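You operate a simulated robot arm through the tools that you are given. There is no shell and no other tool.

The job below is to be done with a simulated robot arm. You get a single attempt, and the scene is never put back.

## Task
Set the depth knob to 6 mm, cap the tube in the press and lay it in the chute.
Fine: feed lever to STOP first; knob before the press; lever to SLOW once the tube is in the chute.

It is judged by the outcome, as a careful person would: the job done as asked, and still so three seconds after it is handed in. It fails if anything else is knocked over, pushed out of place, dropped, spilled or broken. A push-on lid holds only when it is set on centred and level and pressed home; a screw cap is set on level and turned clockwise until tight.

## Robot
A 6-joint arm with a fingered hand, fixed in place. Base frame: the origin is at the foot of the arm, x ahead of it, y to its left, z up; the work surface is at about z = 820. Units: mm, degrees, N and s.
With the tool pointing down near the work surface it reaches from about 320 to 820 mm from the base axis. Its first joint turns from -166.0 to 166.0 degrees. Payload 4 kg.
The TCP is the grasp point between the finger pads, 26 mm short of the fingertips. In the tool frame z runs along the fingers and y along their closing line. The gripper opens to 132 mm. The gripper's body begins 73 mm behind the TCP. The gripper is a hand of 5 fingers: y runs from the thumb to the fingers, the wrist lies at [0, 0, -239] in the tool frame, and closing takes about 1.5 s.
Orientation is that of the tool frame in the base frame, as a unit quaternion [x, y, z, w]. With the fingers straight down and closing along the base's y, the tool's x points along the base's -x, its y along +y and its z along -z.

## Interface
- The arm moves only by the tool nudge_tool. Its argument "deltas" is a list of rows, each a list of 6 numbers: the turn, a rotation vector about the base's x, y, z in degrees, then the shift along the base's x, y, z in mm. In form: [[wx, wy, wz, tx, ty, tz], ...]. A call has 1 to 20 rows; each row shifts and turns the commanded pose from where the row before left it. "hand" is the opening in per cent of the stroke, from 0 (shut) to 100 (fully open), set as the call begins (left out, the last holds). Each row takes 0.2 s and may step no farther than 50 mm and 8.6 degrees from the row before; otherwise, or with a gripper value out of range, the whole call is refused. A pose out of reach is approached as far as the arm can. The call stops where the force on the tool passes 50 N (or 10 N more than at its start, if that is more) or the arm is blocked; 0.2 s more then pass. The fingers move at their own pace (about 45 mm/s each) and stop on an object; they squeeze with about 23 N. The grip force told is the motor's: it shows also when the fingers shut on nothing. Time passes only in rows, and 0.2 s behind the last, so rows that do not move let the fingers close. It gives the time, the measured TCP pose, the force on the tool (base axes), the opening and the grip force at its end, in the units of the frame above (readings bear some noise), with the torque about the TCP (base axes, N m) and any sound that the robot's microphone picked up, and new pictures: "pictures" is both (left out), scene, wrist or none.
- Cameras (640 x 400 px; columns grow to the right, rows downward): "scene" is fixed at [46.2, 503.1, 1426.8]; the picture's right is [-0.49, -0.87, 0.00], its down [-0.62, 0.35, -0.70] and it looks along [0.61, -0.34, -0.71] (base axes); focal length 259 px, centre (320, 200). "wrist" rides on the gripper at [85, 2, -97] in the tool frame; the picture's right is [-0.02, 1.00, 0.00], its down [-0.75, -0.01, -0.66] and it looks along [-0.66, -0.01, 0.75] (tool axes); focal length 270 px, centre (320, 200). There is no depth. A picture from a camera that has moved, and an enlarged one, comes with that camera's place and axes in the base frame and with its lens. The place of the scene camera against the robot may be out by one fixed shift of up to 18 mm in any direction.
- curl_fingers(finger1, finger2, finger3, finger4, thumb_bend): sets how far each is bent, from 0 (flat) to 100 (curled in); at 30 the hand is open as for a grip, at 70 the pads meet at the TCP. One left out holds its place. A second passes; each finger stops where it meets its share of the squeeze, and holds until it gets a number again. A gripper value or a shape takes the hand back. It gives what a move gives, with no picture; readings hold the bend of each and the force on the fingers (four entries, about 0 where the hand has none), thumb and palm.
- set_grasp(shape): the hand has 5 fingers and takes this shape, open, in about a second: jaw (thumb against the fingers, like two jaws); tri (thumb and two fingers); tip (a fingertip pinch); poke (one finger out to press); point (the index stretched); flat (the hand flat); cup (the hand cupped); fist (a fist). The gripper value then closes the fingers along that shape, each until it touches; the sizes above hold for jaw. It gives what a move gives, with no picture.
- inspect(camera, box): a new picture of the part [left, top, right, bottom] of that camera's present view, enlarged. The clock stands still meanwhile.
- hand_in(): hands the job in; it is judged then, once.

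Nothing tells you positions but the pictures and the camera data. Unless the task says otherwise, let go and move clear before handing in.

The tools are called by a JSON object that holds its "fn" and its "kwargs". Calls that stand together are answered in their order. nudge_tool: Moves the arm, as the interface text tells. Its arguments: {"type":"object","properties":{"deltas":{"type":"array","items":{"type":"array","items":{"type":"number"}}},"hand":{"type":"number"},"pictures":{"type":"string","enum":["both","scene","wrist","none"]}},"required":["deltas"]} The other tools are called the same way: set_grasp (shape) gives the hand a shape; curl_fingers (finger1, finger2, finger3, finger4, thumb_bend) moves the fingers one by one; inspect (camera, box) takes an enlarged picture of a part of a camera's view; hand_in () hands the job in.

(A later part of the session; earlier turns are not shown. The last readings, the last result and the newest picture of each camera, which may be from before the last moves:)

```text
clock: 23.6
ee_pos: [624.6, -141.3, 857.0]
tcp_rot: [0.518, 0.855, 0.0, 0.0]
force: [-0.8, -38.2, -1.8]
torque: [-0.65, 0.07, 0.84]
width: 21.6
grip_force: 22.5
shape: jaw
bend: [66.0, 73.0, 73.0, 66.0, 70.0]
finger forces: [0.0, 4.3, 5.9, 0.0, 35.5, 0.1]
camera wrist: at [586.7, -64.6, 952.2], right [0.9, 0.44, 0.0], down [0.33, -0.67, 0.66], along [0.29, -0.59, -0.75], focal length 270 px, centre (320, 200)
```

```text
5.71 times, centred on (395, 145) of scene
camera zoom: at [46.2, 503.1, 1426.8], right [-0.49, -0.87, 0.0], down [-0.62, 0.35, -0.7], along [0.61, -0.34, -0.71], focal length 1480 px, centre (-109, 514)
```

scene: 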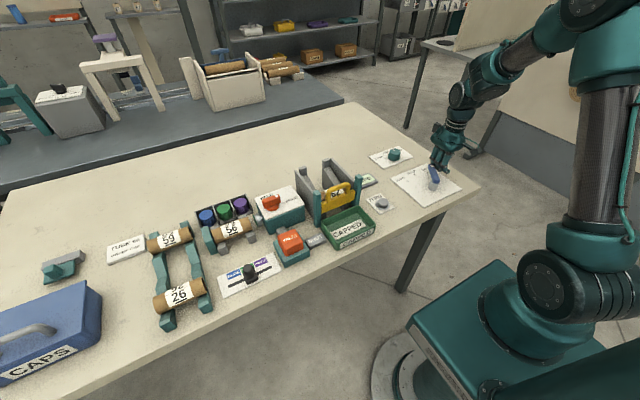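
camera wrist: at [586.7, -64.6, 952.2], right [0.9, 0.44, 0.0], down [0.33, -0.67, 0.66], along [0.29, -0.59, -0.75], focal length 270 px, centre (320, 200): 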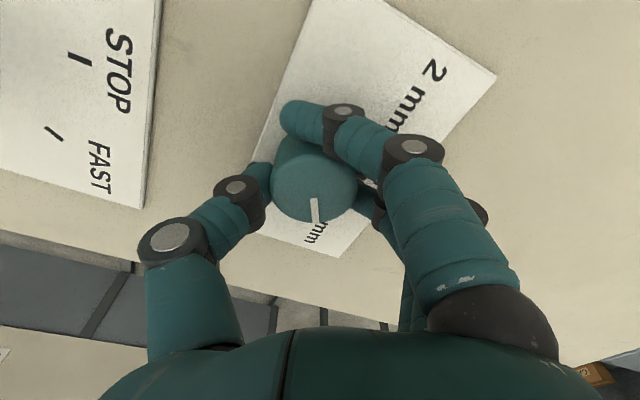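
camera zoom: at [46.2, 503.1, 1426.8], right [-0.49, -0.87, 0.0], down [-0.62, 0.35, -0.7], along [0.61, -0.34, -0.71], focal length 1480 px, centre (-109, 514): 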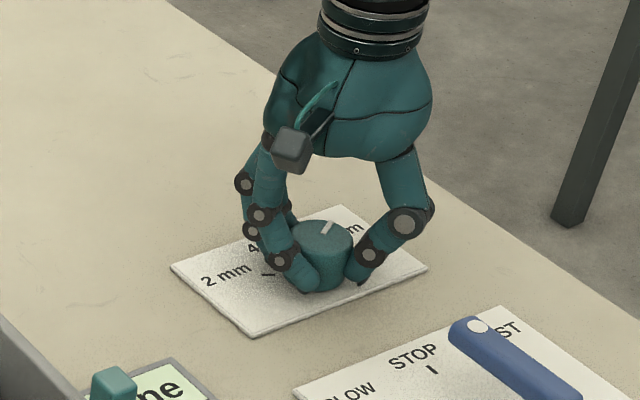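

The hand has turned by 62° and the pointer looks close to 6 mm, with some torque still on. I'll release, rise, turn the hand back and check the pointer from the same view as before.

{"fn": "nudge_tool", "kwargs": {"deltas": [[0, 0, 0, 0, 0, 0], [0, 0, 0, 0, 0, 0], [0, 0, 0, 0, 0, 0], [0, 0, 0, 0, 0, 0], [0, 0, 0, 0, 0, 30], [0, 0, 0, 0, 0, 40], [0, 0, 0, 0, 0, 36]], "hand": 100, "pictures": "wrist"}}

{"fn": "inspect", "kwargs": {"camera": "wrist", "box": [240, 20, 400, 180]}}

{"fn": "inspect", "kwargs": {"camera": "scene", "box": [360, 130, 430, 180]}}

```text
clock: 25.2
ee_pos: [623.0, -138.3, 960.0]
tcp_rot: [0.517, 0.856, 0.0, 0.0]
force: [0.7, 0.0, -0.4]
torque: [0.01, 0.0, 0.02]
width: 131.9
grip_force: 0.1
shape: jaw
bend: [30.0, 30.0, 30.0, 30.0, 30.0]
finger forces: [0.1, 0.0, 0.0, 0.0, 0.0, 0.0]
camera wrist: at [584.8, -61.8, 1055.5], right [0.89, 0.45, 0.0], down [0.34, -0.67, 0.66], along [0.29, -0.59, -0.75], focal length 270 px, centre (320, 200)
```

wrist: 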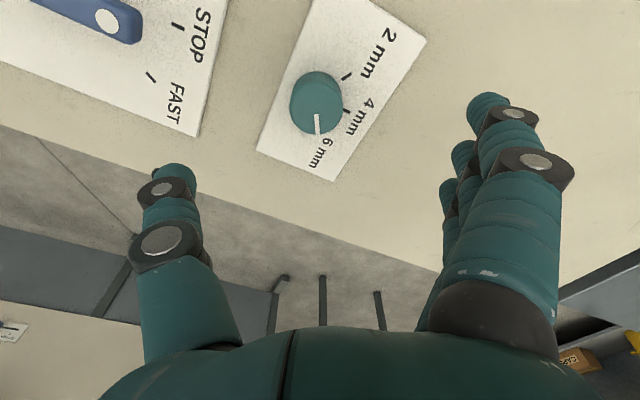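

```text
2.50 times, centred on (320, 100) of wrist
camera zoom: at [584.8, -61.8, 1055.5], right [0.89, 0.45, 0.0], down [0.34, -0.67, 0.66], along [0.29, -0.59, -0.75], focal length 676 px, centre (320, 450)
```

zoom: 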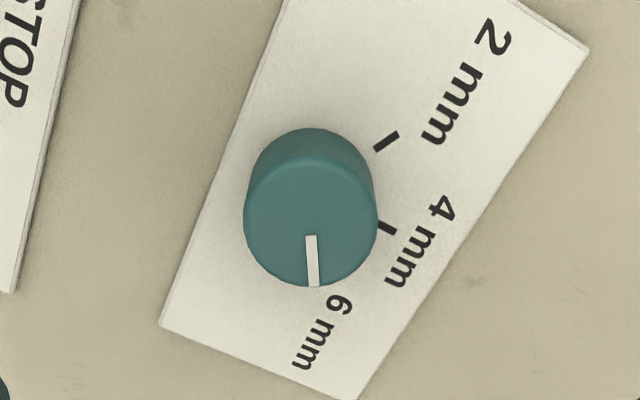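

```text
8.00 times, centred on (395, 155) of scene
camera zoom: at [46.2, 503.1, 1426.8], right [-0.49, -0.87, 0.0], down [-0.62, 0.35, -0.7], along [0.61, -0.34, -0.71], focal length 2072 px, centre (-280, 560)
```

zoom: 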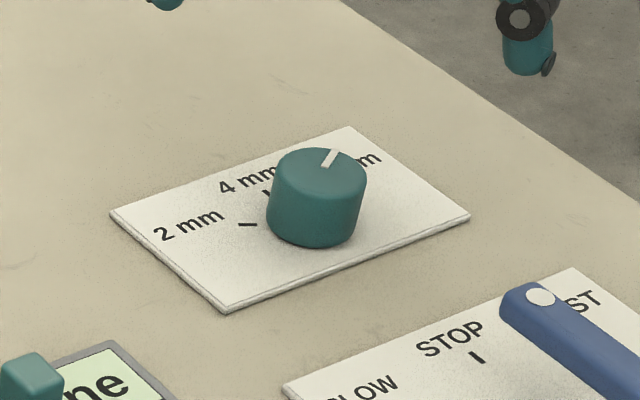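

My calculation puts the pointer at about -60.6°, with the ticks at ±60°. I'll turn the hand back to yaw 0 and look again with the 6 mm tick in sight.

{"fn": "nudge_tool", "kwargs": {"deltas": [[0, 0, 8, 0, 0, 0], [0, 0, 8, 0, 0, 0], [0, 0, 8, 0, 0, 0], [0, 0, 8, 0, 0, 0], [0, 0, 8, 0, 0, 0], [0, 0, 8, 0, 0, 0], [0, 0, 8, 0, 0, 0], [0, 0, 6.3, 0, 0, 0]], "pictures": "none"}}

{"fn": "inspect", "kwargs": {"camera": "wrist", "box": [260, 20, 380, 140]}}

```text
clock: 27.0
ee_pos: [624.8, -139.9, 961.7]
tcp_rot: [-0.002, 1.0, 0.001, -0.001]
force: [-0.8, 0.6, 0.1]
torque: [0.01, 0.02, -0.02]
width: 131.8
grip_force: 0.0
shape: jaw
bend: [30.0, 30.0, 30.0, 30.0, 30.0]
finger forces: [0.0, 0.0, 0.0, 0.1, 0.1, 0.1]
```

```text
3.33 times, centred on (320, 80) of wrist
camera zoom: at [539.9, -137.1, 1058.3], right [0.02, 1.0, 0.0], down [0.75, -0.01, 0.66], along [0.66, -0.01, -0.75], focal length 901 px, centre (320, 600)
```

zoom: 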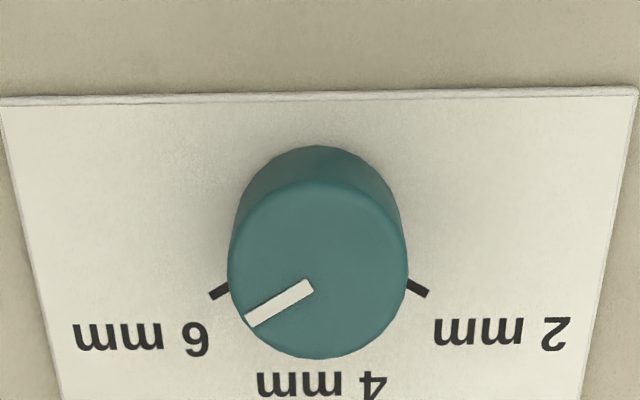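

The pointer lies parallel to the 6 mm tick, so the knob is set. I'll go up and over to look down at the press.

{"fn": "nudge_tool", "kwargs": {"deltas": [[0, 0, 0, 0, 0, 45], [0, 0, 0, -10, 0, 45], [0, 0, 0, -20, 20, 40], [0, 0, 0, -20, 40, 10], [0, 0, 0, -20, 42, 0], [0, 0, 0, -20, 42, 0], [0, 0, 0, -20, 42, 0], [0, 0, 0, -20, 42, 0], [0, 0, 0, -20, 42, 0], [0, 0, 0, -20, 42, 0], [0, 0, 0, -20, 42, 0], [0, 0, 0, -20, 42, 0], [0, 0, 0, -15, 42, 0], [0, 0, 0, 0, 45, 0], [0, 0, 0, 0, 45, 0], [0, 0, 0, 0, 42, 0]], "pictures": "wrist"}}

{"fn": "inspect", "kwargs": {"camera": "wrist", "box": [160, 0, 480, 200]}}

```text
clock: 30.4
ee_pos: [401.0, 433.1, 1103.9]
tcp_rot: [0.0, 1.0, 0.0, 0.0]
force: [-0.1, -0.2, -0.2]
torque: [0.0, 0.0, -0.01]
width: 131.8
grip_force: 0.0
shape: jaw
bend: [30.0, 30.0, 30.0, 30.0, 30.0]
finger forces: [0.0, 0.0, 0.0, 0.0, 0.0, 0.0]
camera wrist: at [316.1, 435.4, 1200.6], right [0.02, 1.0, 0.0], down [0.75, -0.01, 0.66], along [0.66, -0.01, -0.75], focal length 270 px, centre (320, 200)
```

wrist: 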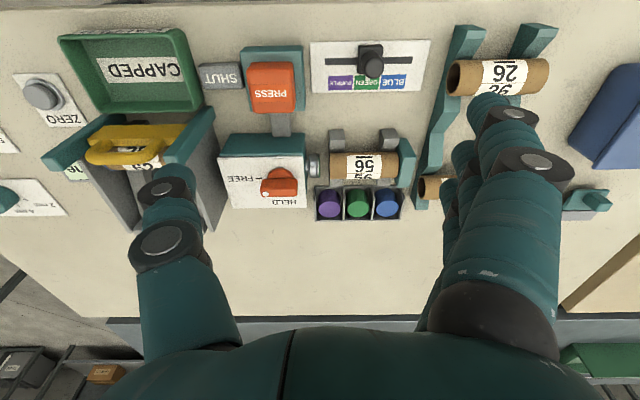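

```text
2.00 times, centred on (320, 100) of wrist
camera zoom: at [316.1, 435.4, 1200.6], right [0.02, 1.0, 0.0], down [0.75, -0.01, 0.66], along [0.66, -0.01, -0.75], focal length 541 px, centre (320, 400)
```

zoom: 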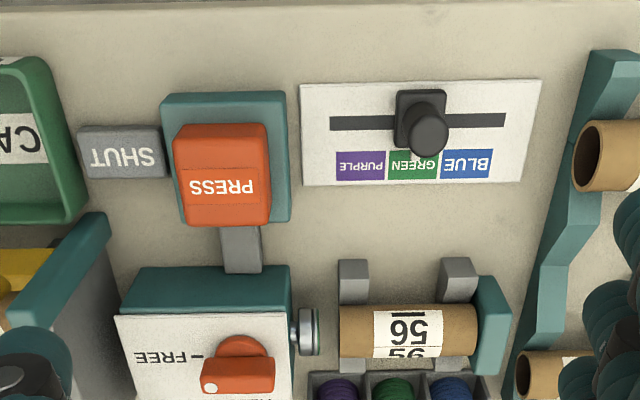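

The slider sits at GREEN, the tube in the press is 56 to match the card, and the HELD/FREE handle seems to point at FREE. I'll move closer to read the press properly.

{"fn": "nudge_tool", "kwargs": {"deltas": [[0, 0, 0, 10, -5, -40], [0, 0, 0, 10, -5, -40], [0, 0, 0, 10, 0, -25]], "pictures": "wrist"}}

{"fn": "inspect", "kwargs": {"camera": "wrist", "box": [200, 60, 440, 260]}}

{"fn": "inspect", "kwargs": {"camera": "scene", "box": [250, 180, 310, 230]}}

```text
clock: 31.2
ee_pos: [428.8, 421.3, 996.5]
tcp_rot: [-0.002, 1.0, 0.001, 0.0]
force: [0.1, -0.9, -0.4]
torque: [-0.01, 0.01, 0.01]
width: 131.8
grip_force: 0.1
shape: jaw
bend: [30.0, 30.0, 30.0, 30.0, 30.0]
finger forces: [0.0, 0.1, 0.0, 0.0, 0.1, 0.1]
camera wrist: at [344.7, 424.5, 1092.9], right [0.02, 1.0, 0.0], down [0.75, -0.01, 0.66], along [0.66, -0.01, -0.75], focal length 270 px, centre (320, 200)
```

wrist: 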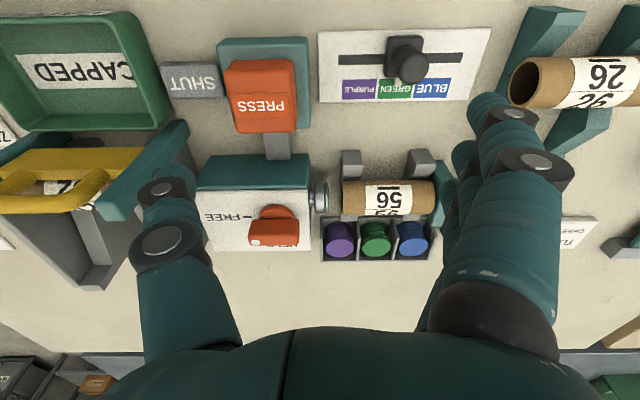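

```text
2.00 times, centred on (320, 160) of wrist
camera zoom: at [344.7, 424.5, 1092.9], right [0.02, 1.0, 0.0], down [0.75, -0.01, 0.66], along [0.66, -0.01, -0.75], focal length 541 px, centre (320, 280)
```

zoom: 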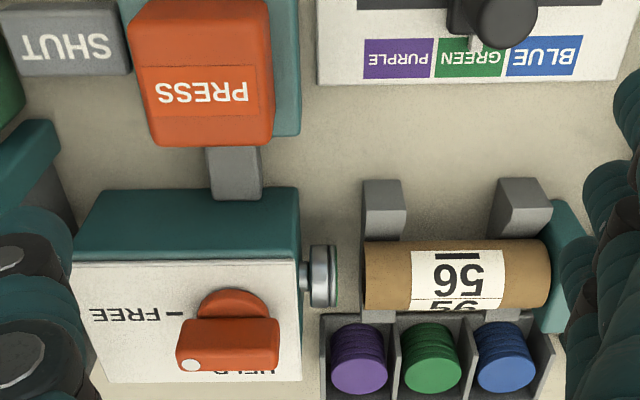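

```text
8.00 times, centred on (280, 205) of scene
camera zoom: at [46.2, 503.1, 1426.8], right [-0.49, -0.87, 0.0], down [-0.62, 0.35, -0.7], along [0.61, -0.34, -0.71], focal length 2072 px, centre (640, 160)
```

zoom: 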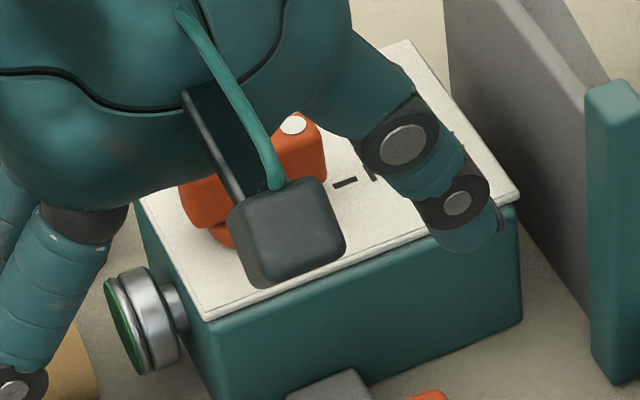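

I take the HELD/FREE handle to be at about (548, 376), top near z≈923, pointing -y at FREE, with HELD towards +x. It most likely clamps the tube. The safe order is to set HELD before pressing and return it to FREE afterwards. I'll move above it with the hand turned -90° so the fingers straddle the bar.

{"fn": "nudge_tool", "kwargs": {"deltas": [[0, 0, -8.2, 10.84, -4.12, 0], [0, 0, -8.2, 10.84, -4.12, 0], [0, 0, -8.2, 10.84, -4.12, 0], [0, 0, -8.2, 10.84, -4.12, 0], [0, 0, -8.2, 10.84, -4.12, 0], [0, 0, -8.2, 10.84, -4.12, 0], [0, 0, -8.2, 10.84, -4.12, 0], [0, 0, -8.2, 10.84, -4.12, 0], [0, 0, -8.2, 10.84, -4.12, 0], [0, 0, -8.2, 10.84, -4.12, 0], [0, 0, -8, 10.84, -4.12, 0]], "pictures": "both"}}

{"fn": "inspect", "kwargs": {"camera": "wrist", "box": [220, 60, 420, 220]}}

```text
clock: 33.6
ee_pos: [548.0, 375.8, 996.9]
tcp_rot: [0.707, 0.707, 0.0, 0.0]
force: [0.4, -0.5, -0.4]
torque: [0.02, 0.02, 0.0]
width: 131.9
grip_force: 0.0
shape: jaw
bend: [30.0, 30.0, 30.0, 30.0, 30.0]
finger forces: [0.0, 0.0, 0.1, 0.1, 0.0, 0.0]
camera wrist: at [549.6, 460.9, 1092.8], right [1.0, -0.02, 0.0], down [-0.01, -0.75, 0.66], along [-0.01, -0.66, -0.75], focal length 270 px, centre (320, 200)
```

scene: 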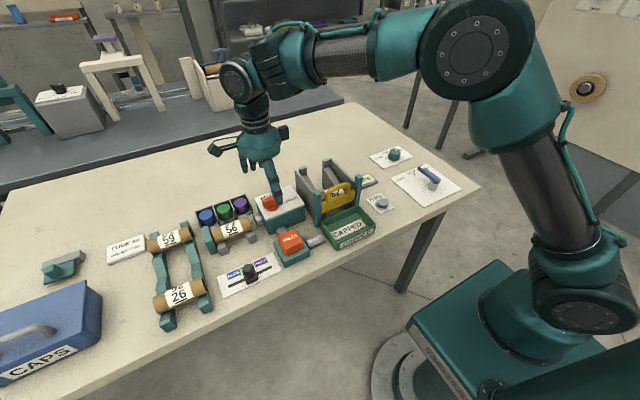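
wrist: 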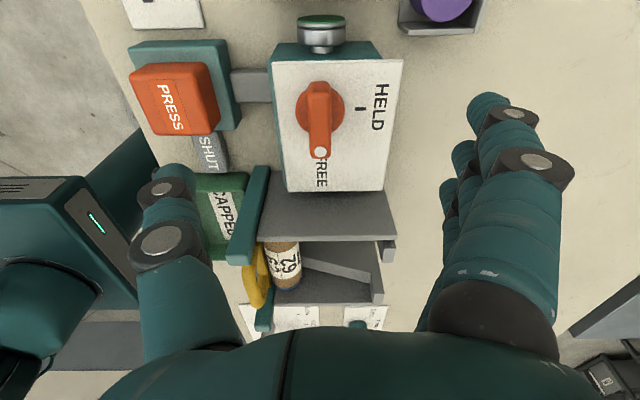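

```text
2.50 times, centred on (320, 140) of wrist
camera zoom: at [549.6, 460.9, 1092.8], right [1.0, -0.02, 0.0], down [-0.01, -0.75, 0.66], along [-0.01, -0.66, -0.75], focal length 676 px, centre (320, 350)
```

zoom: 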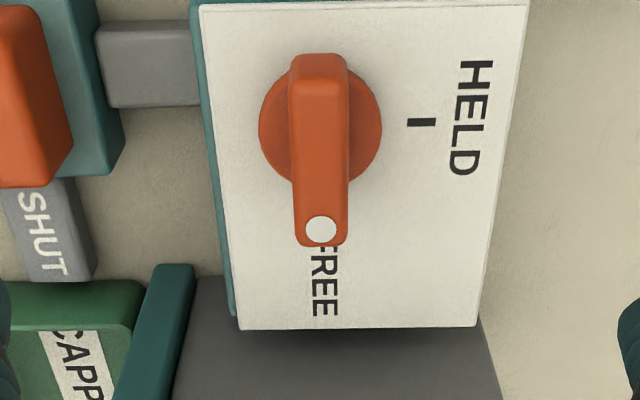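

This view settles it: the handle points at FREE, HELD is 90° counter-clockwise towards +x, and the knob axis is (548, 374). I'll come down with the hand half open, straddling the bar.

{"fn": "nudge_tool", "kwargs": {"deltas": [[0, 0, 0, 0, -1.5, 0], [0, 0, 0, 0, 0, 0], [0, 0, 0, 0, 0, -25], [0, 0, 0, 0, 0, -25], [0, 0, 0, 0, 0, -15], [0, 0, 0, 0, 0, -8]], "hand": 50, "pictures": "both"}}

{"fn": "inspect", "kwargs": {"camera": "scene", "box": [220, 140, 340, 240]}}

```text
clock: 35.0
ee_pos: [547.3, 376.5, 924.3]
tcp_rot: [0.707, 0.707, 0.0, 0.0]
force: [0.7, -0.3, -0.1]
torque: [0.0, 0.0, 0.01]
width: 66.9
grip_force: 0.1
shape: jaw
bend: [73.0, 73.0, 73.0, 73.0, 70.0]
finger forces: [0.1, 0.1, 0.0, 0.0, 0.1, 0.0]
camera wrist: at [549.1, 461.0, 1020.8], right [1.0, -0.02, 0.0], down [-0.01, -0.75, 0.66], along [-0.01, -0.66, -0.75], focal length 270 px, centre (320, 200)
```

scene: 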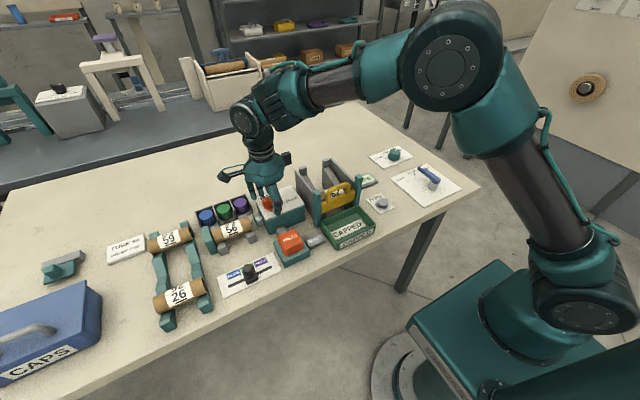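
wrist: 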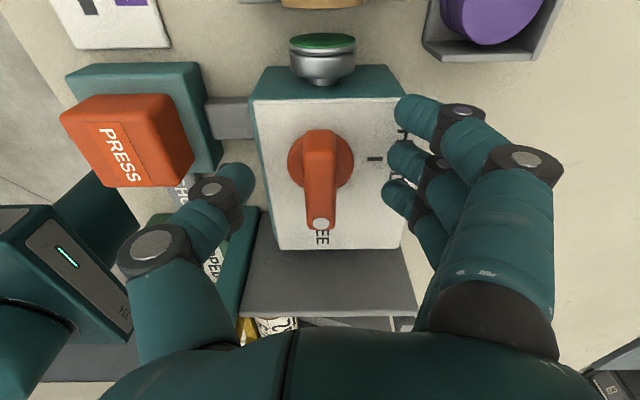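

```text
4.00 times, centred on (280, 190) of scene
camera zoom: at [46.2, 503.1, 1426.8], right [-0.49, -0.87, 0.0], down [-0.62, 0.35, -0.7], along [0.61, -0.34, -0.71], focal length 1036 px, centre (480, 240)
```

zoom: 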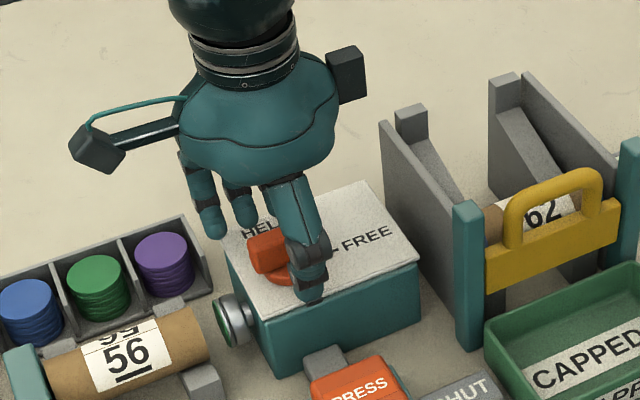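

The thumb is on the near side and the fingers on the far side of the bar. I'll close on it.

{"fn": "nudge_tool", "kwargs": {"deltas": [[0, 0, 0, 0, 0, 0], [0, 0, 0, 0, 0, 0], [0, 0, 0, 0, 0, 0], [0, 0, 0, 0, 0, 0], [0, 0, 0, 0, 0, 0], [0, 0, 0, 0, 0, 0], [0, 0, 0, 0, 0, 0]], "hand": 0, "pictures": "wrist"}}

```text
clock: 36.6
ee_pos: [547.1, 375.0, 924.4]
tcp_rot: [0.706, 0.708, -0.001, -0.001]
force: [-8.1, -0.4, -0.7]
torque: [-0.03, 0.07, -0.02]
width: 4.0
grip_force: 22.8
shape: jaw
bend: [66.0, 72.0, 72.0, 66.0, 70.0]
finger forces: [0.0, 6.0, 6.0, 0.3, 20.5, 0.1]
camera wrist: at [548.4, 461.0, 1020.8], right [1.0, -0.02, 0.0], down [-0.01, -0.75, 0.66], along [-0.01, -0.66, -0.75], focal length 270 px, centre (320, 200)
```

wrist: 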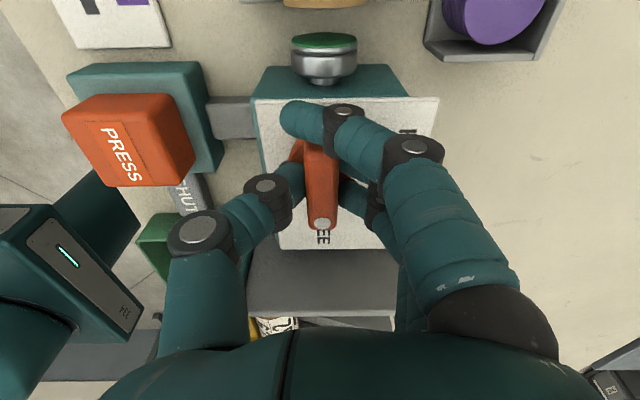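

The bar is gripped, so I'll turn it counter-clockwise by 90° to HELD.

{"fn": "nudge_tool", "kwargs": {"deltas": [[0, 0, 5, 0, 0, 0], [0, 0, 5, 0, 0, 0], [0, 0, 5, 0, 0, 0], [0, 0, 5, 0, 0, 0], [0, 0, 5, 0, 0, 0], [0, 0, 5, 0, 0, 0], [0, 0, 5, 0, 0, 0], [0, 0, 5, 0, 0, 0], [0, 0, 5, 0, 0, 0], [0, 0, 5, 0, 0, 0], [0, 0, 5, 0, 0, 0], [0, 0, 5, 0, 0, 0], [0, 0, 5, 0, 0, 0], [0, 0, 5, 0, 0, 0], [0, 0, 5, 0, 0, 0], [0, 0, 5, 0, 0, 0], [0, 0, 5, 0, 0, 0], [0, 0, 5, 0, 0, 0]], "pictures": "both"}}

{"fn": "inspect", "kwargs": {"camera": "scene", "box": [220, 140, 340, 240]}}

```text
clock: 40.4
ee_pos: [547.8, 373.2, 924.1]
tcp_rot: [-0.001, 1.0, 0.0, 0.0]
force: [-22.7, -9.3, 2.1]
torque: [-0.12, 0.33, -0.08]
width: 4.0
grip_force: 22.6
shape: jaw
bend: [66.0, 72.0, 72.0, 66.0, 70.0]
finger forces: [0.0, 6.7, 5.6, 0.1, 22.2, 0.0]
camera wrist: at [464.0, 376.3, 1020.7], right [0.02, 1.0, 0.0], down [0.75, -0.01, 0.66], along [0.66, -0.01, -0.75], focal length 270 px, centre (320, 200)
```

scene: 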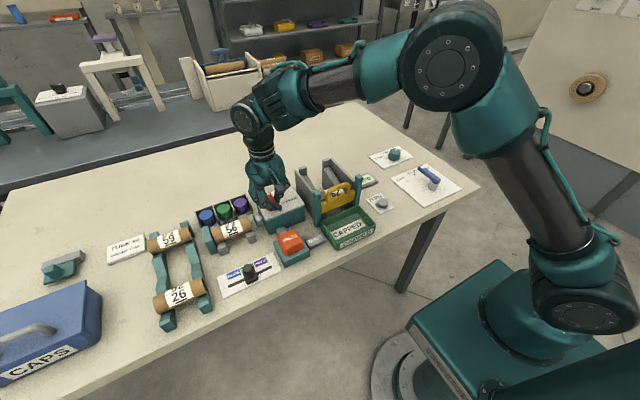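
wrist: 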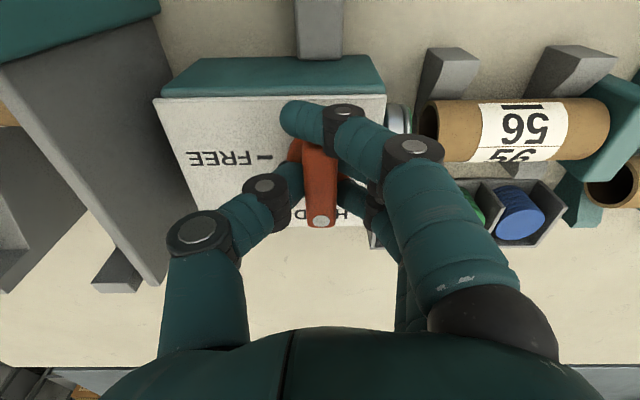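

```text
4.00 times, centred on (280, 190) of scene
camera zoom: at [46.2, 503.1, 1426.8], right [-0.49, -0.87, 0.0], down [-0.62, 0.35, -0.7], along [0.61, -0.34, -0.71], focal length 1036 px, centre (480, 240)
```

zoom: 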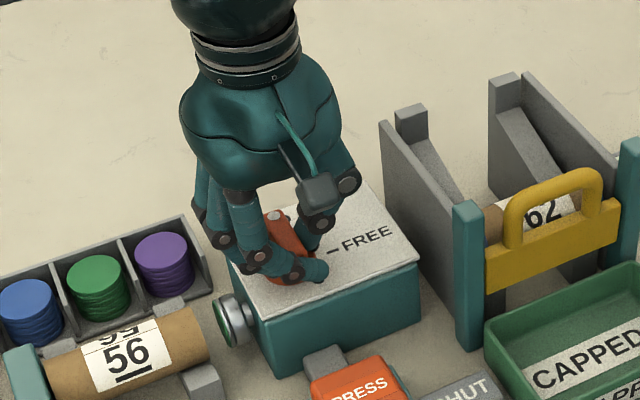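

The dot end now points at HELD. I'll let go, rise, and check the handle before going over to the PRESS button.

{"fn": "nudge_tool", "kwargs": {"deltas": [[0, 0, 0, 0, 0, 0], [0, 0, 0, 0, 0, 0], [0, 0, 0, 0, 0, 0], [0, 0, 0, 0, 0, 0], [0, 0, 0, 0, 0, 25], [0, 0, 0, 0, 0, 40], [0, 0, 0, -30, 0, 30], [0, 0, 0, -40, 0, 10]], "hand": 50, "pictures": "wrist"}}

{"fn": "inspect", "kwargs": {"camera": "wrist", "box": [220, 60, 420, 260]}}

{"fn": "inspect", "kwargs": {"camera": "scene", "box": [190, 170, 310, 270]}}

```text
clock: 42.2
ee_pos: [480.5, 374.4, 1027.3]
tcp_rot: [-0.001, 1.0, 0.0, 0.0]
force: [-0.8, 0.0, -0.6]
torque: [0.05, 0.0, 0.02]
width: 65.2
grip_force: 0.1
shape: jaw
bend: [73.0, 73.0, 73.0, 73.0, 70.0]
finger forces: [0.1, 0.1, 0.0, 0.0, 0.0, 0.2]
camera wrist: at [395.9, 377.0, 1124.3], right [0.02, 1.0, 0.0], down [0.75, -0.01, 0.66], along [0.66, -0.01, -0.75], focal length 270 px, centre (320, 200)
```

wrist: 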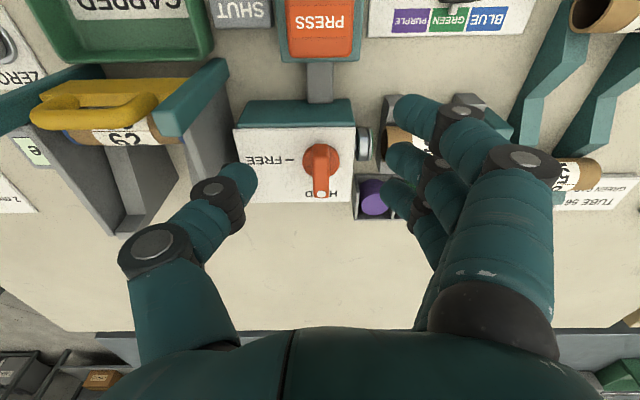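

```text
2.00 times, centred on (320, 160) of wrist
camera zoom: at [395.9, 377.0, 1124.3], right [0.02, 1.0, 0.0], down [0.75, -0.01, 0.66], along [0.66, -0.01, -0.75], focal length 541 px, centre (320, 280)
```

zoom: 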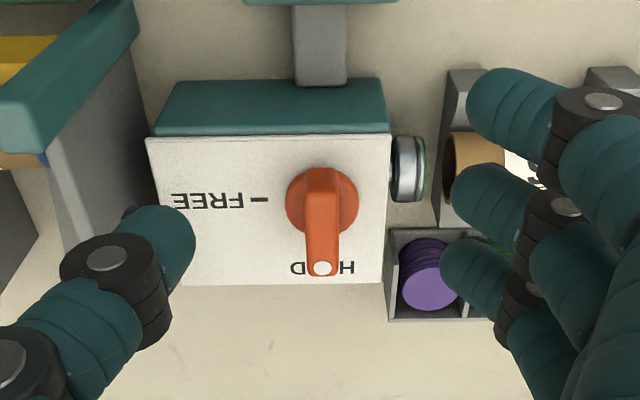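

```text
4.00 times, centred on (250, 220) of scene
camera zoom: at [46.2, 503.1, 1426.8], right [-0.49, -0.87, 0.0], down [-0.62, 0.35, -0.7], along [0.61, -0.34, -0.71], focal length 1036 px, centre (600, 120)
```

zoom: 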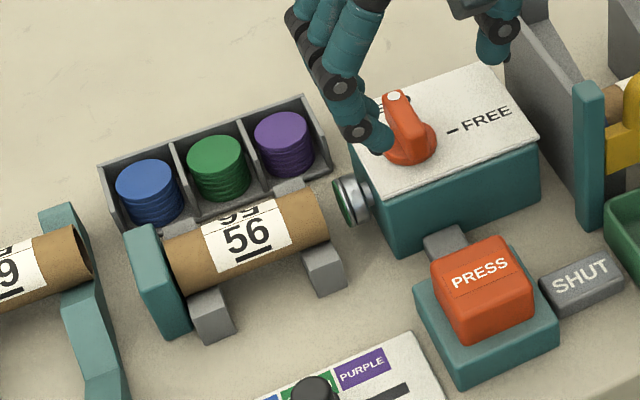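

HELD is set and the tube is undisturbed. The PRESS button's top is centred at about (430, 375) and z≈880. I'll close the hand and come down above it.

{"fn": "nudge_tool", "kwargs": {"deltas": [[0, 0, 0, -30, 0.5, -10], [0, 0, 0, -20, 0, -20], [0, 0, 0, 0, 0, -30], [0, 0, 0, 0, 0, -30], [0, 0, 0, 0, 0, -12], [0, 0, 0, 0, 0, 0], [0, 0, 0, 0, 0, 0]], "hand": 0, "pictures": "both"}}

{"fn": "inspect", "kwargs": {"camera": "scene", "box": [240, 170, 340, 270]}}

```text
clock: 43.8
ee_pos: [429.7, 376.2, 926.3]
tcp_rot: [-0.001, 1.0, 0.0, 0.0]
force: [0.2, 0.0, 0.2]
torque: [0.02, -0.02, 0.0]
width: 0.0
grip_force: 22.5
shape: jaw
bend: [66.0, 60.0, 60.0, 66.0, 66.0]
finger forces: [0.0, 0.0, 0.0, 0.0, 0.0, 0.1]
camera wrist: at [344.4, 377.2, 1023.4], right [0.02, 1.0, 0.0], down [0.75, -0.01, 0.66], along [0.66, -0.01, -0.75], focal length 270 px, centre (320, 200)
```

scene: 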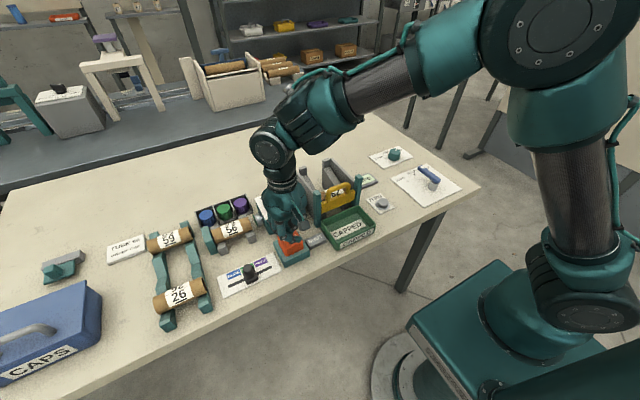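
wrist: 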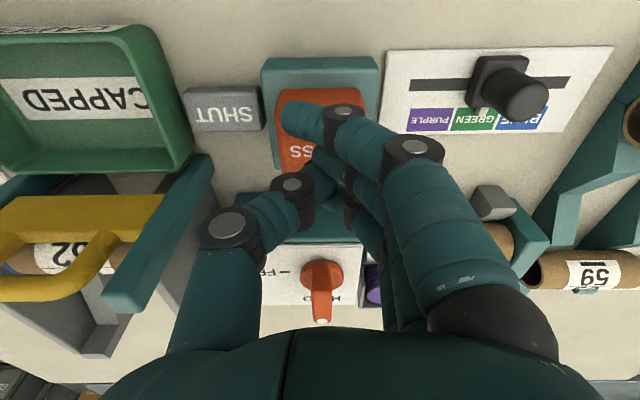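

```text
4.00 times, centred on (290, 220) of scene
camera zoom: at [46.2, 503.1, 1426.8], right [-0.49, -0.87, 0.0], down [-0.62, 0.35, -0.7], along [0.61, -0.34, -0.71], focal length 1036 px, centre (440, 120)
```

zoom: 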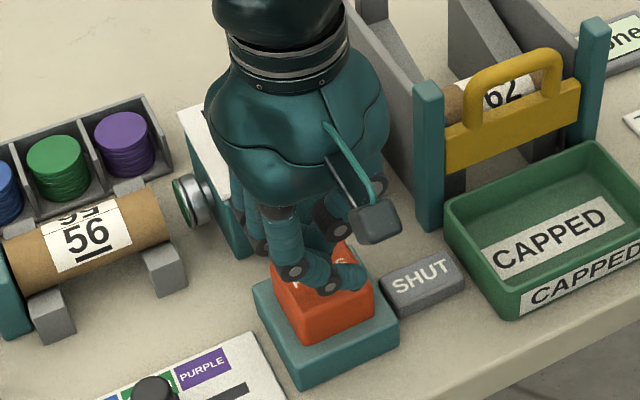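

The fingertips are just above the button. I'll press down gradually.

{"fn": "nudge_tool", "kwargs": {"deltas": [[0, 0, 0, 0, 0, -5], [0, 0, 0, 0, 0, -5], [0, 0, 0, 0, 0, -4], [0, 0, 0, 0, 0, -3], [0, 0, 0, 0, 0, -3], [0, 0, 0, 0, 0, -2]], "pictures": "wrist"}}

{"fn": "inspect", "kwargs": {"camera": "scene", "box": [190, 170, 340, 270]}}

```text
clock: 45.2
ee_pos: [428.6, 376.2, 905.9]
tcp_rot: [-0.002, 1.0, 0.001, 0.001]
force: [-4.7, 3.8, 25.1]
torque: [0.19, 0.16, -0.02]
width: 0.2
grip_force: 23.3
shape: jaw
bend: [66.0, 63.0, 62.0, 66.0, 66.0]
finger forces: [0.1, 0.1, 0.0, 0.0, 0.1, 0.0]
camera wrist: at [344.1, 377.4, 1002.7], right [0.02, 1.0, 0.0], down [0.75, -0.01, 0.66], along [0.66, -0.01, -0.75], focal length 270 px, centre (320, 200)
```

wrist: 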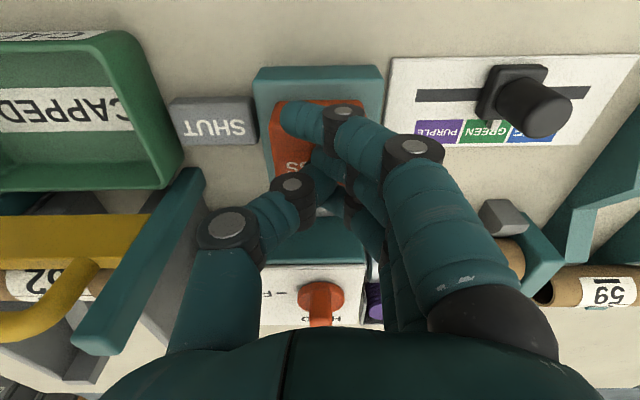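

```text
4.00 times, centred on (265, 220) of scene
camera zoom: at [46.2, 503.1, 1426.8], right [-0.49, -0.87, 0.0], down [-0.62, 0.35, -0.7], along [0.61, -0.34, -0.71], focal length 1036 px, centre (540, 120)
```

zoom: 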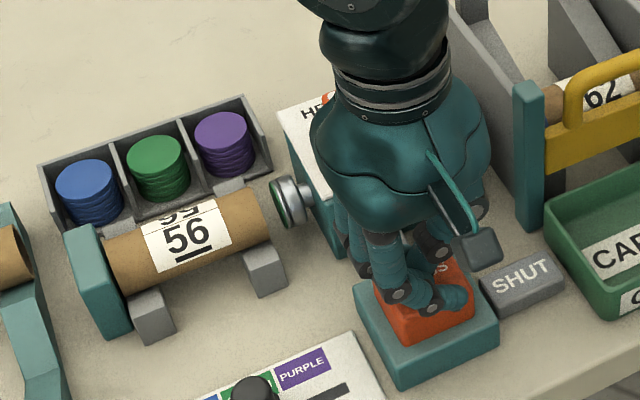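

I'm in contact at 25 N and the ram hasn't moved yet, so I'll press further.

{"fn": "nudge_tool", "kwargs": {"deltas": [[0, 0, 0, 0, 0, -2], [0, 0, 0, 0, 0, -2], [0, 0, 0, 0, 0, -2], [0, 0, 0, 0, 0, -2], [0, 0, 0, 0, 0, -2]], "pictures": "wrist"}}

{"fn": "inspect", "kwargs": {"camera": "scene", "box": [190, 170, 340, 270]}}

```text
clock: 45.7
ee_pos: [429.3, 376.3, 906.0]
tcp_rot: [-0.002, 1.0, 0.004, 0.002]
force: [-4.3, -2.7, 17.5]
torque: [0.0, 0.16, -0.01]
width: 0.2
grip_force: 23.1
shape: jaw
bend: [66.0, 64.0, 63.0, 66.0, 66.0]
finger forces: [0.0, 0.0, 0.0, 0.0, 0.0, 0.0]
stopped in row 2: the force on the tool passed its limit at 54 N (the readings are from after the stop); the commanded pose is now the measured one
camera wrist: at [344.3, 377.7, 1002.2], right [0.02, 1.0, 0.01], down [0.75, -0.02, 0.66], along [0.66, -0.01, -0.75], focal length 270 px, centre (320, 200)
```

wrist: 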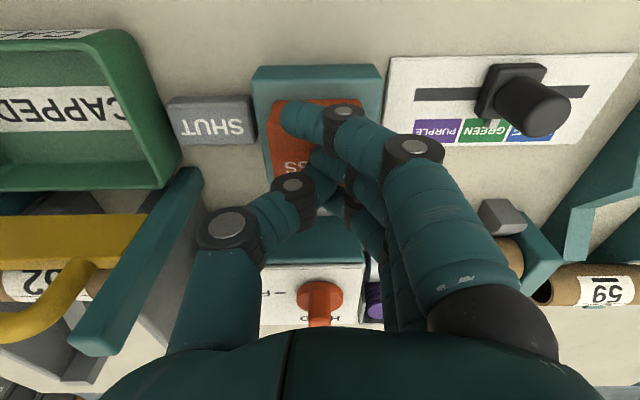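

```text
4.00 times, centred on (265, 220) of scene
camera zoom: at [46.2, 503.1, 1426.8], right [-0.49, -0.87, 0.0], down [-0.62, 0.35, -0.7], along [0.61, -0.34, -0.71], focal length 1036 px, centre (540, 120)
```

zoom: 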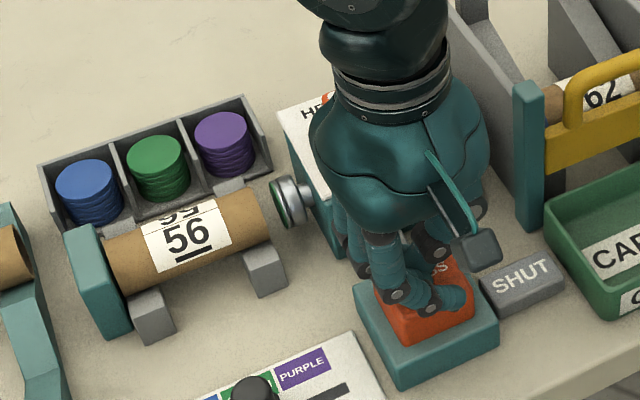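

The press stalled at 54 N. I'll look closely at the tube's end and the ram head to see whether it has cycled.

{"fn": "inspect", "kwargs": {"camera": "scene", "box": [230, 195, 290, 245]}}

{"fn": "inspect", "kwargs": {"camera": "scene", "box": [265, 215, 325, 265]}}

{"fn": "nudge_tool", "kwargs": {"deltas": [[0, 0, 0, 0, 0, 5], [0, 0, 0, 0, 0, 10], [0, 0, 0, 0, 0, 20]], "pictures": "wrist"}}

{"fn": "inspect", "kwargs": {"camera": "scene", "box": [190, 170, 340, 270]}}

```text
8.00 times, centred on (260, 220) of scene
camera zoom: at [46.2, 503.1, 1426.8], right [-0.49, -0.87, 0.0], down [-0.62, 0.35, -0.7], along [0.61, -0.34, -0.71], focal length 2072 px, centre (800, 40)
```

zoom: 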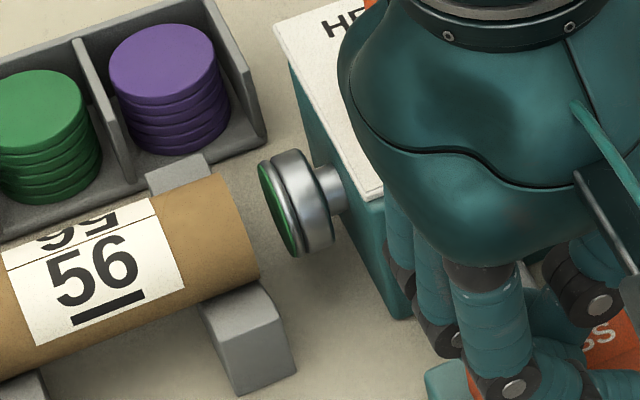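

```text
8.00 times, centred on (295, 240) of scene
camera zoom: at [46.2, 503.1, 1426.8], right [-0.49, -0.87, 0.0], down [-0.62, 0.35, -0.7], along [0.61, -0.34, -0.71], focal length 2072 px, centre (520, -120)
```

zoom: 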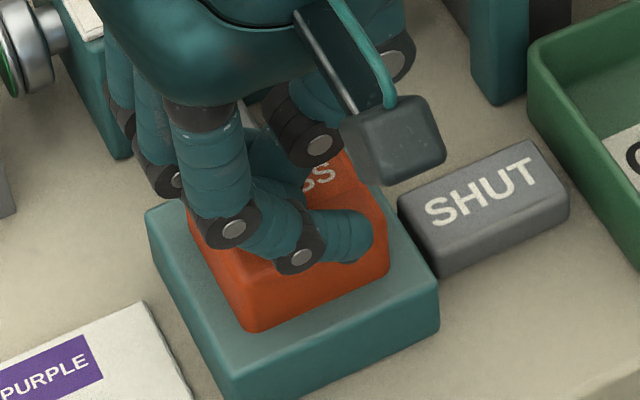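

```text
clock: 46.5
ee_pos: [428.8, 375.1, 940.6]
tcp_rot: [-0.003, 1.0, 0.002, 0.002]
force: [0.3, 0.5, 0.1]
torque: [-0.03, 0.02, -0.03]
width: 0.0
grip_force: 23.2
shape: jaw
bend: [66.0, 61.0, 61.0, 66.0, 66.0]
finger forces: [0.0, 0.0, 0.0, 0.0, 0.0, 0.0]
camera wrist: at [344.1, 377.6, 1036.8], right [0.02, 1.0, 0.0], down [0.75, -0.02, 0.66], along [0.66, -0.01, -0.75], focal length 270 px, centre (320, 200)
```

wrist: 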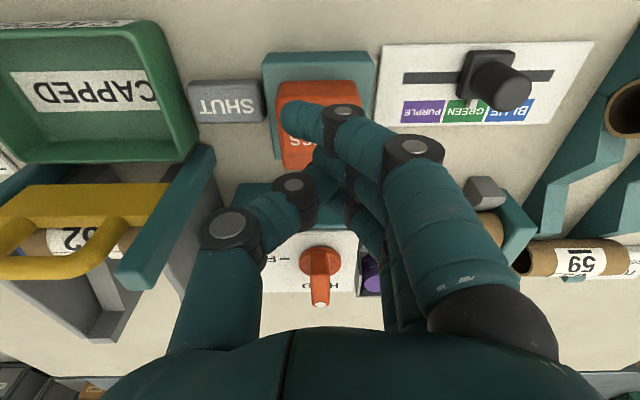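

```text
4.00 times, centred on (265, 220) of scene
camera zoom: at [46.2, 503.1, 1426.8], right [-0.49, -0.87, 0.0], down [-0.62, 0.35, -0.7], along [0.61, -0.34, -0.71], focal length 1036 px, centre (540, 120)
```

zoom: 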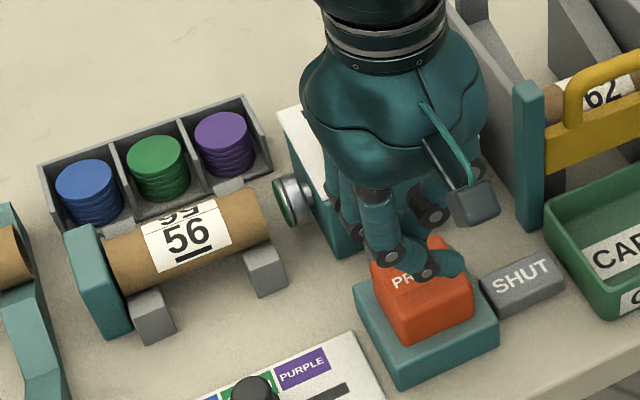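

The ram hasn't moved. I'll compare the button's height now that it's released and check for any delayed action.

{"fn": "nudge_tool", "kwargs": {"deltas": [[0, 0, 0, 0, 0, 20], [0, 0, 0, 0, 0, 20], [0, 0, 0, 0, 0, 0], [0, 0, 0, 0, 0, 0]], "pictures": "none"}}

{"fn": "inspect", "kwargs": {"camera": "scene", "box": [265, 215, 325, 265]}}

{"fn": "inspect", "kwargs": {"camera": "scene", "box": [200, 190, 290, 250]}}

```text
clock: 47.5
ee_pos: [428.9, 376.8, 979.7]
tcp_rot: [-0.003, 1.0, 0.003, 0.001]
force: [-0.1, -0.1, 0.6]
torque: [-0.01, 0.04, -0.01]
width: 0.2
grip_force: 22.6
shape: jaw
bend: [66.0, 61.0, 61.0, 66.0, 66.0]
finger forces: [0.0, 0.0, 0.1, 0.0, 0.0, 0.0]
```

```text
8.00 times, centred on (295, 240) of scene
camera zoom: at [46.2, 503.1, 1426.8], right [-0.49, -0.87, 0.0], down [-0.62, 0.35, -0.7], along [0.61, -0.34, -0.71], focal length 2072 px, centre (520, -120)
```

zoom: 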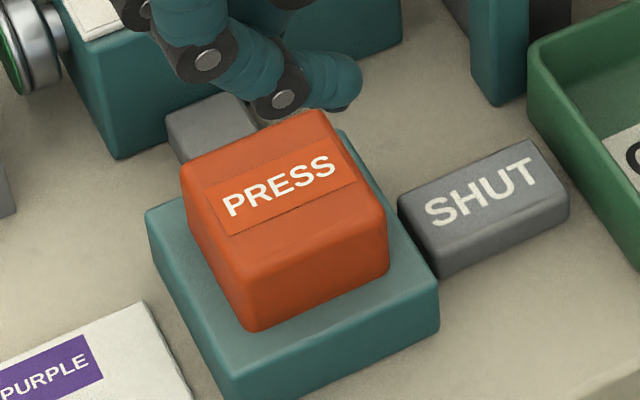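

```text
6.67 times, centred on (245, 220) of scene
camera zoom: at [46.2, 503.1, 1426.8], right [-0.49, -0.87, 0.0], down [-0.62, 0.35, -0.7], along [0.61, -0.34, -0.71], focal length 1727 px, centre (820, 67)
```

zoom: 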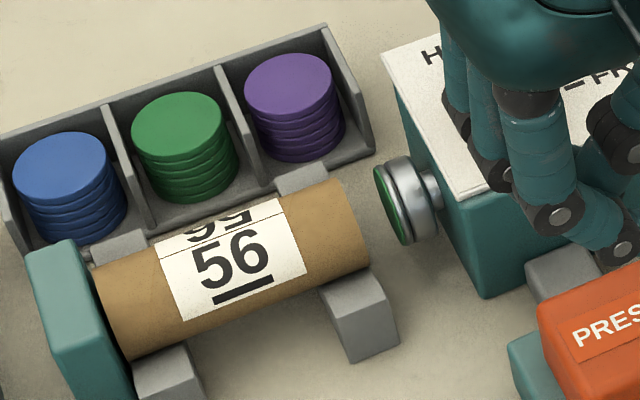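

The button did not budge even at 54 N. It behaves as if it were locked, which suggests that HELD locks the press and FREE, as I found it, is the working position. I'll return the handle to FREE and test again.

{"fn": "nudge_tool", "kwargs": {"deltas": [[0, 0, 0, 0, 0, 25], [0, 0, 0, 40, -1, 0], [0, 0, 0, 40, -1, 0], [0, 0, 0, 39, -1, 0], [0, 0, 0, 0, 0, -30], [0, 0, 0, 0, 0, -30], [0, 0, 0, 0, 0, -20]], "hand": 50, "pictures": "wrist"}}

```text
clock: 49.1
ee_pos: [550.1, 372.7, 924.2]
tcp_rot: [-0.002, 1.0, 0.003, 0.002]
force: [-0.2, 0.7, -0.5]
torque: [0.0, 0.02, 0.02]
width: 65.5
grip_force: 0.1
shape: jaw
bend: [73.0, 73.0, 73.0, 73.0, 70.0]
finger forces: [0.0, 0.0, 0.0, 0.0, 0.1, 0.0]
camera wrist: at [464.7, 374.1, 1021.3], right [0.02, 1.0, 0.01], down [0.75, -0.02, 0.66], along [0.66, -0.01, -0.75], focal length 270 px, centre (320, 200)
```

wrist: 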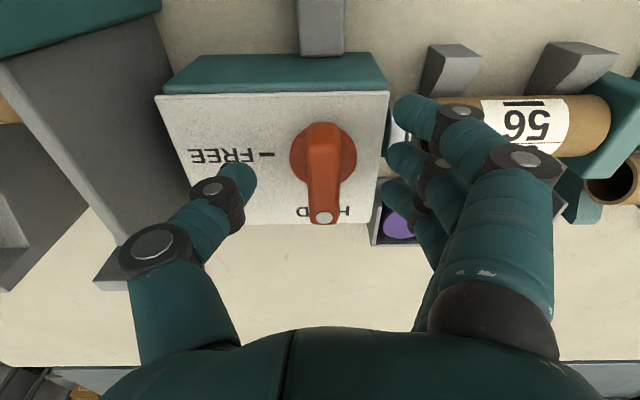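

I'm straddling the handle. I'll close on it first, then rotate it back to FREE.

{"fn": "nudge_tool", "kwargs": {"deltas": [[0, 0, 0, -1, 1, 0], [0, 0, 0, 0, 0, 0], [0, 0, 0, 0, 0, 0], [0, 0, 0, 0, 0, 0], [0, 0, 0, 0, 0, 0], [0, 0, 0, 0, 0, 0], [0, 0, 0, 0, 0, 0]], "hand": 0, "pictures": "none"}}

{"fn": "nudge_tool", "kwargs": {"deltas": [[0, 0, -5, 0, 0, 0], [0, 0, -5, 0, 0, 0], [0, 0, -5, 0, 0, 0], [0, 0, -5, 0, 0, 0], [0, 0, -5, 0, 0, 0], [0, 0, -5, 0, 0, 0], [0, 0, -5, 0, 0, 0], [0, 0, -5, 0, 0, 0], [0, 0, -5, 0, 0, 0], [0, 0, -5, 0, 0, 0], [0, 0, -5, 0, 0, 0], [0, 0, -5, 0, 0, 0], [0, 0, -5, 0, 0, 0], [0, 0, -5, 0, 0, 0], [0, 0, -5, 0, 0, 0], [0, 0, -5, 0, 0, 0], [0, 0, -5, 0, 0, 0], [0, 0, -5, 0, 0, 0]], "pictures": "wrist"}}

```text
clock: 50.7
ee_pos: [549.2, 373.6, 926.5]
tcp_rot: [-0.002, 1.0, 0.002, 0.001]
force: [0.6, -8.4, -1.8]
torque: [-0.07, 0.01, 0.02]
width: 4.0
grip_force: 23.7
shape: jaw
bend: [66.0, 72.0, 72.0, 66.0, 70.0]
finger forces: [0.1, 6.1, 6.0, 0.1, 20.4, 0.0]
```

```text
clock: 54.5
ee_pos: [546.8, 373.2, 923.9]
tcp_rot: [0.706, 0.708, 0.001, 0.003]
force: [-8.6, -9.3, 4.1]
torque: [-0.14, 0.09, 0.0]
width: 3.8
grip_force: 23.2
shape: jaw
bend: [66.0, 72.0, 72.0, 66.0, 70.0]
finger forces: [0.1, 6.8, 6.7, 0.0, 22.6, 0.1]
camera wrist: at [547.9, 460.0, 1021.1], right [1.0, -0.02, 0.01], down [-0.02, -0.75, 0.66], along [-0.01, -0.66, -0.75], focal length 270 px, centre (320, 200)
```

wrist: 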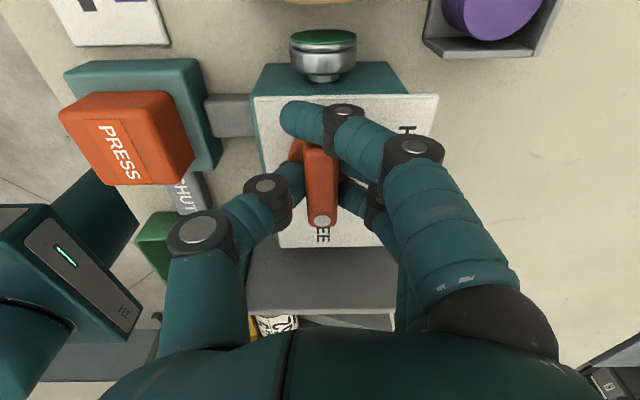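

The handle is back at FREE. I'll release it, rise, and move to the button again with the hand closed.

{"fn": "nudge_tool", "kwargs": {"deltas": [[0, 0, 0, 0, 0, 0], [0, 0, 0, 0, 0, 0], [0, 0, 0, 0, 0, 0], [0, 0, 0, 0, 0, 0], [0, 0, 0, 0, 0, 25], [0, 0, 0, 0, 0, 40], [0, 0, 0, -40, 0, 0], [0, 0, 0, -40, 1, 0]], "hand": 50, "pictures": "none"}}

{"fn": "nudge_tool", "kwargs": {"deltas": [[0, 0, 0, -37, 1, 0], [0, 0, 0, 0, 0, -30], [0, 0, 0, 0, 0, -30], [0, 0, 0, 0, 0, 0], [0, 0, 0, 0, 0, 0]], "hand": 0, "pictures": "both"}}

{"fn": "inspect", "kwargs": {"camera": "scene", "box": [190, 170, 340, 270]}}

```text
clock: 56.3
ee_pos: [468.1, 375.7, 992.2]
tcp_rot: [0.705, 0.709, 0.002, 0.004]
force: [-0.4, 0.3, -0.6]
torque: [-0.01, 0.01, 0.02]
width: 65.4
grip_force: 0.0
shape: jaw
bend: [73.0, 73.0, 73.0, 73.0, 70.0]
finger forces: [0.0, 0.1, 0.0, 0.1, 0.0, 0.0]
```

```text
clock: 57.5
ee_pos: [430.4, 375.5, 928.8]
tcp_rot: [0.706, 0.708, 0.001, 0.004]
force: [-0.2, -0.8, -0.5]
torque: [0.01, -0.01, 0.01]
width: 0.0
grip_force: 22.8
shape: jaw
bend: [66.0, 60.0, 60.0, 66.0, 66.0]
finger forces: [0.0, 0.0, 0.0, 0.0, 0.1, 0.0]
camera wrist: at [431.3, 460.8, 1026.1], right [1.0, -0.02, 0.01], down [-0.02, -0.75, 0.66], along [-0.01, -0.66, -0.75], focal length 270 px, centre (320, 200)
```

scene: 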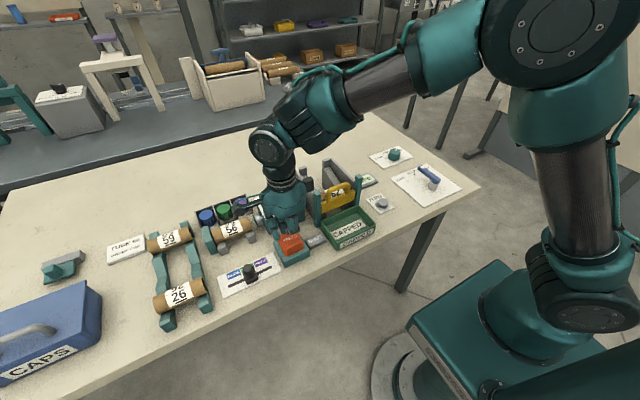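
wrist: 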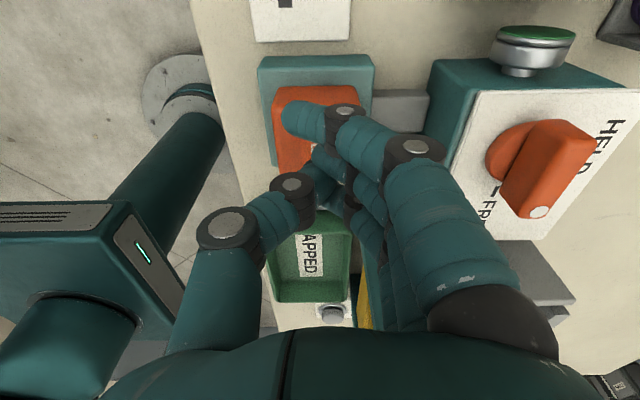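

```text
4.00 times, centred on (265, 220) of scene
camera zoom: at [46.2, 503.1, 1426.8], right [-0.49, -0.87, 0.0], down [-0.62, 0.35, -0.7], along [0.61, -0.34, -0.71], focal length 1036 px, centre (540, 120)
```

zoom: 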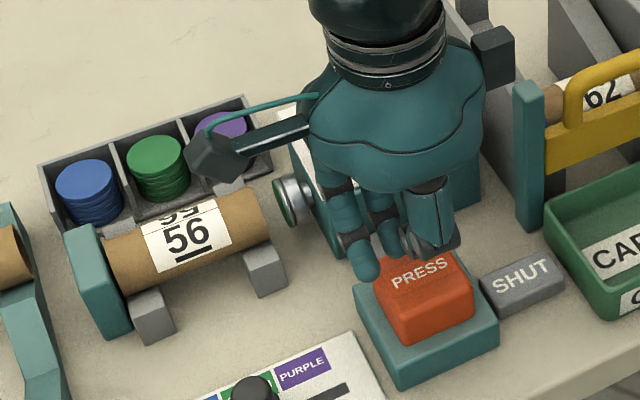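

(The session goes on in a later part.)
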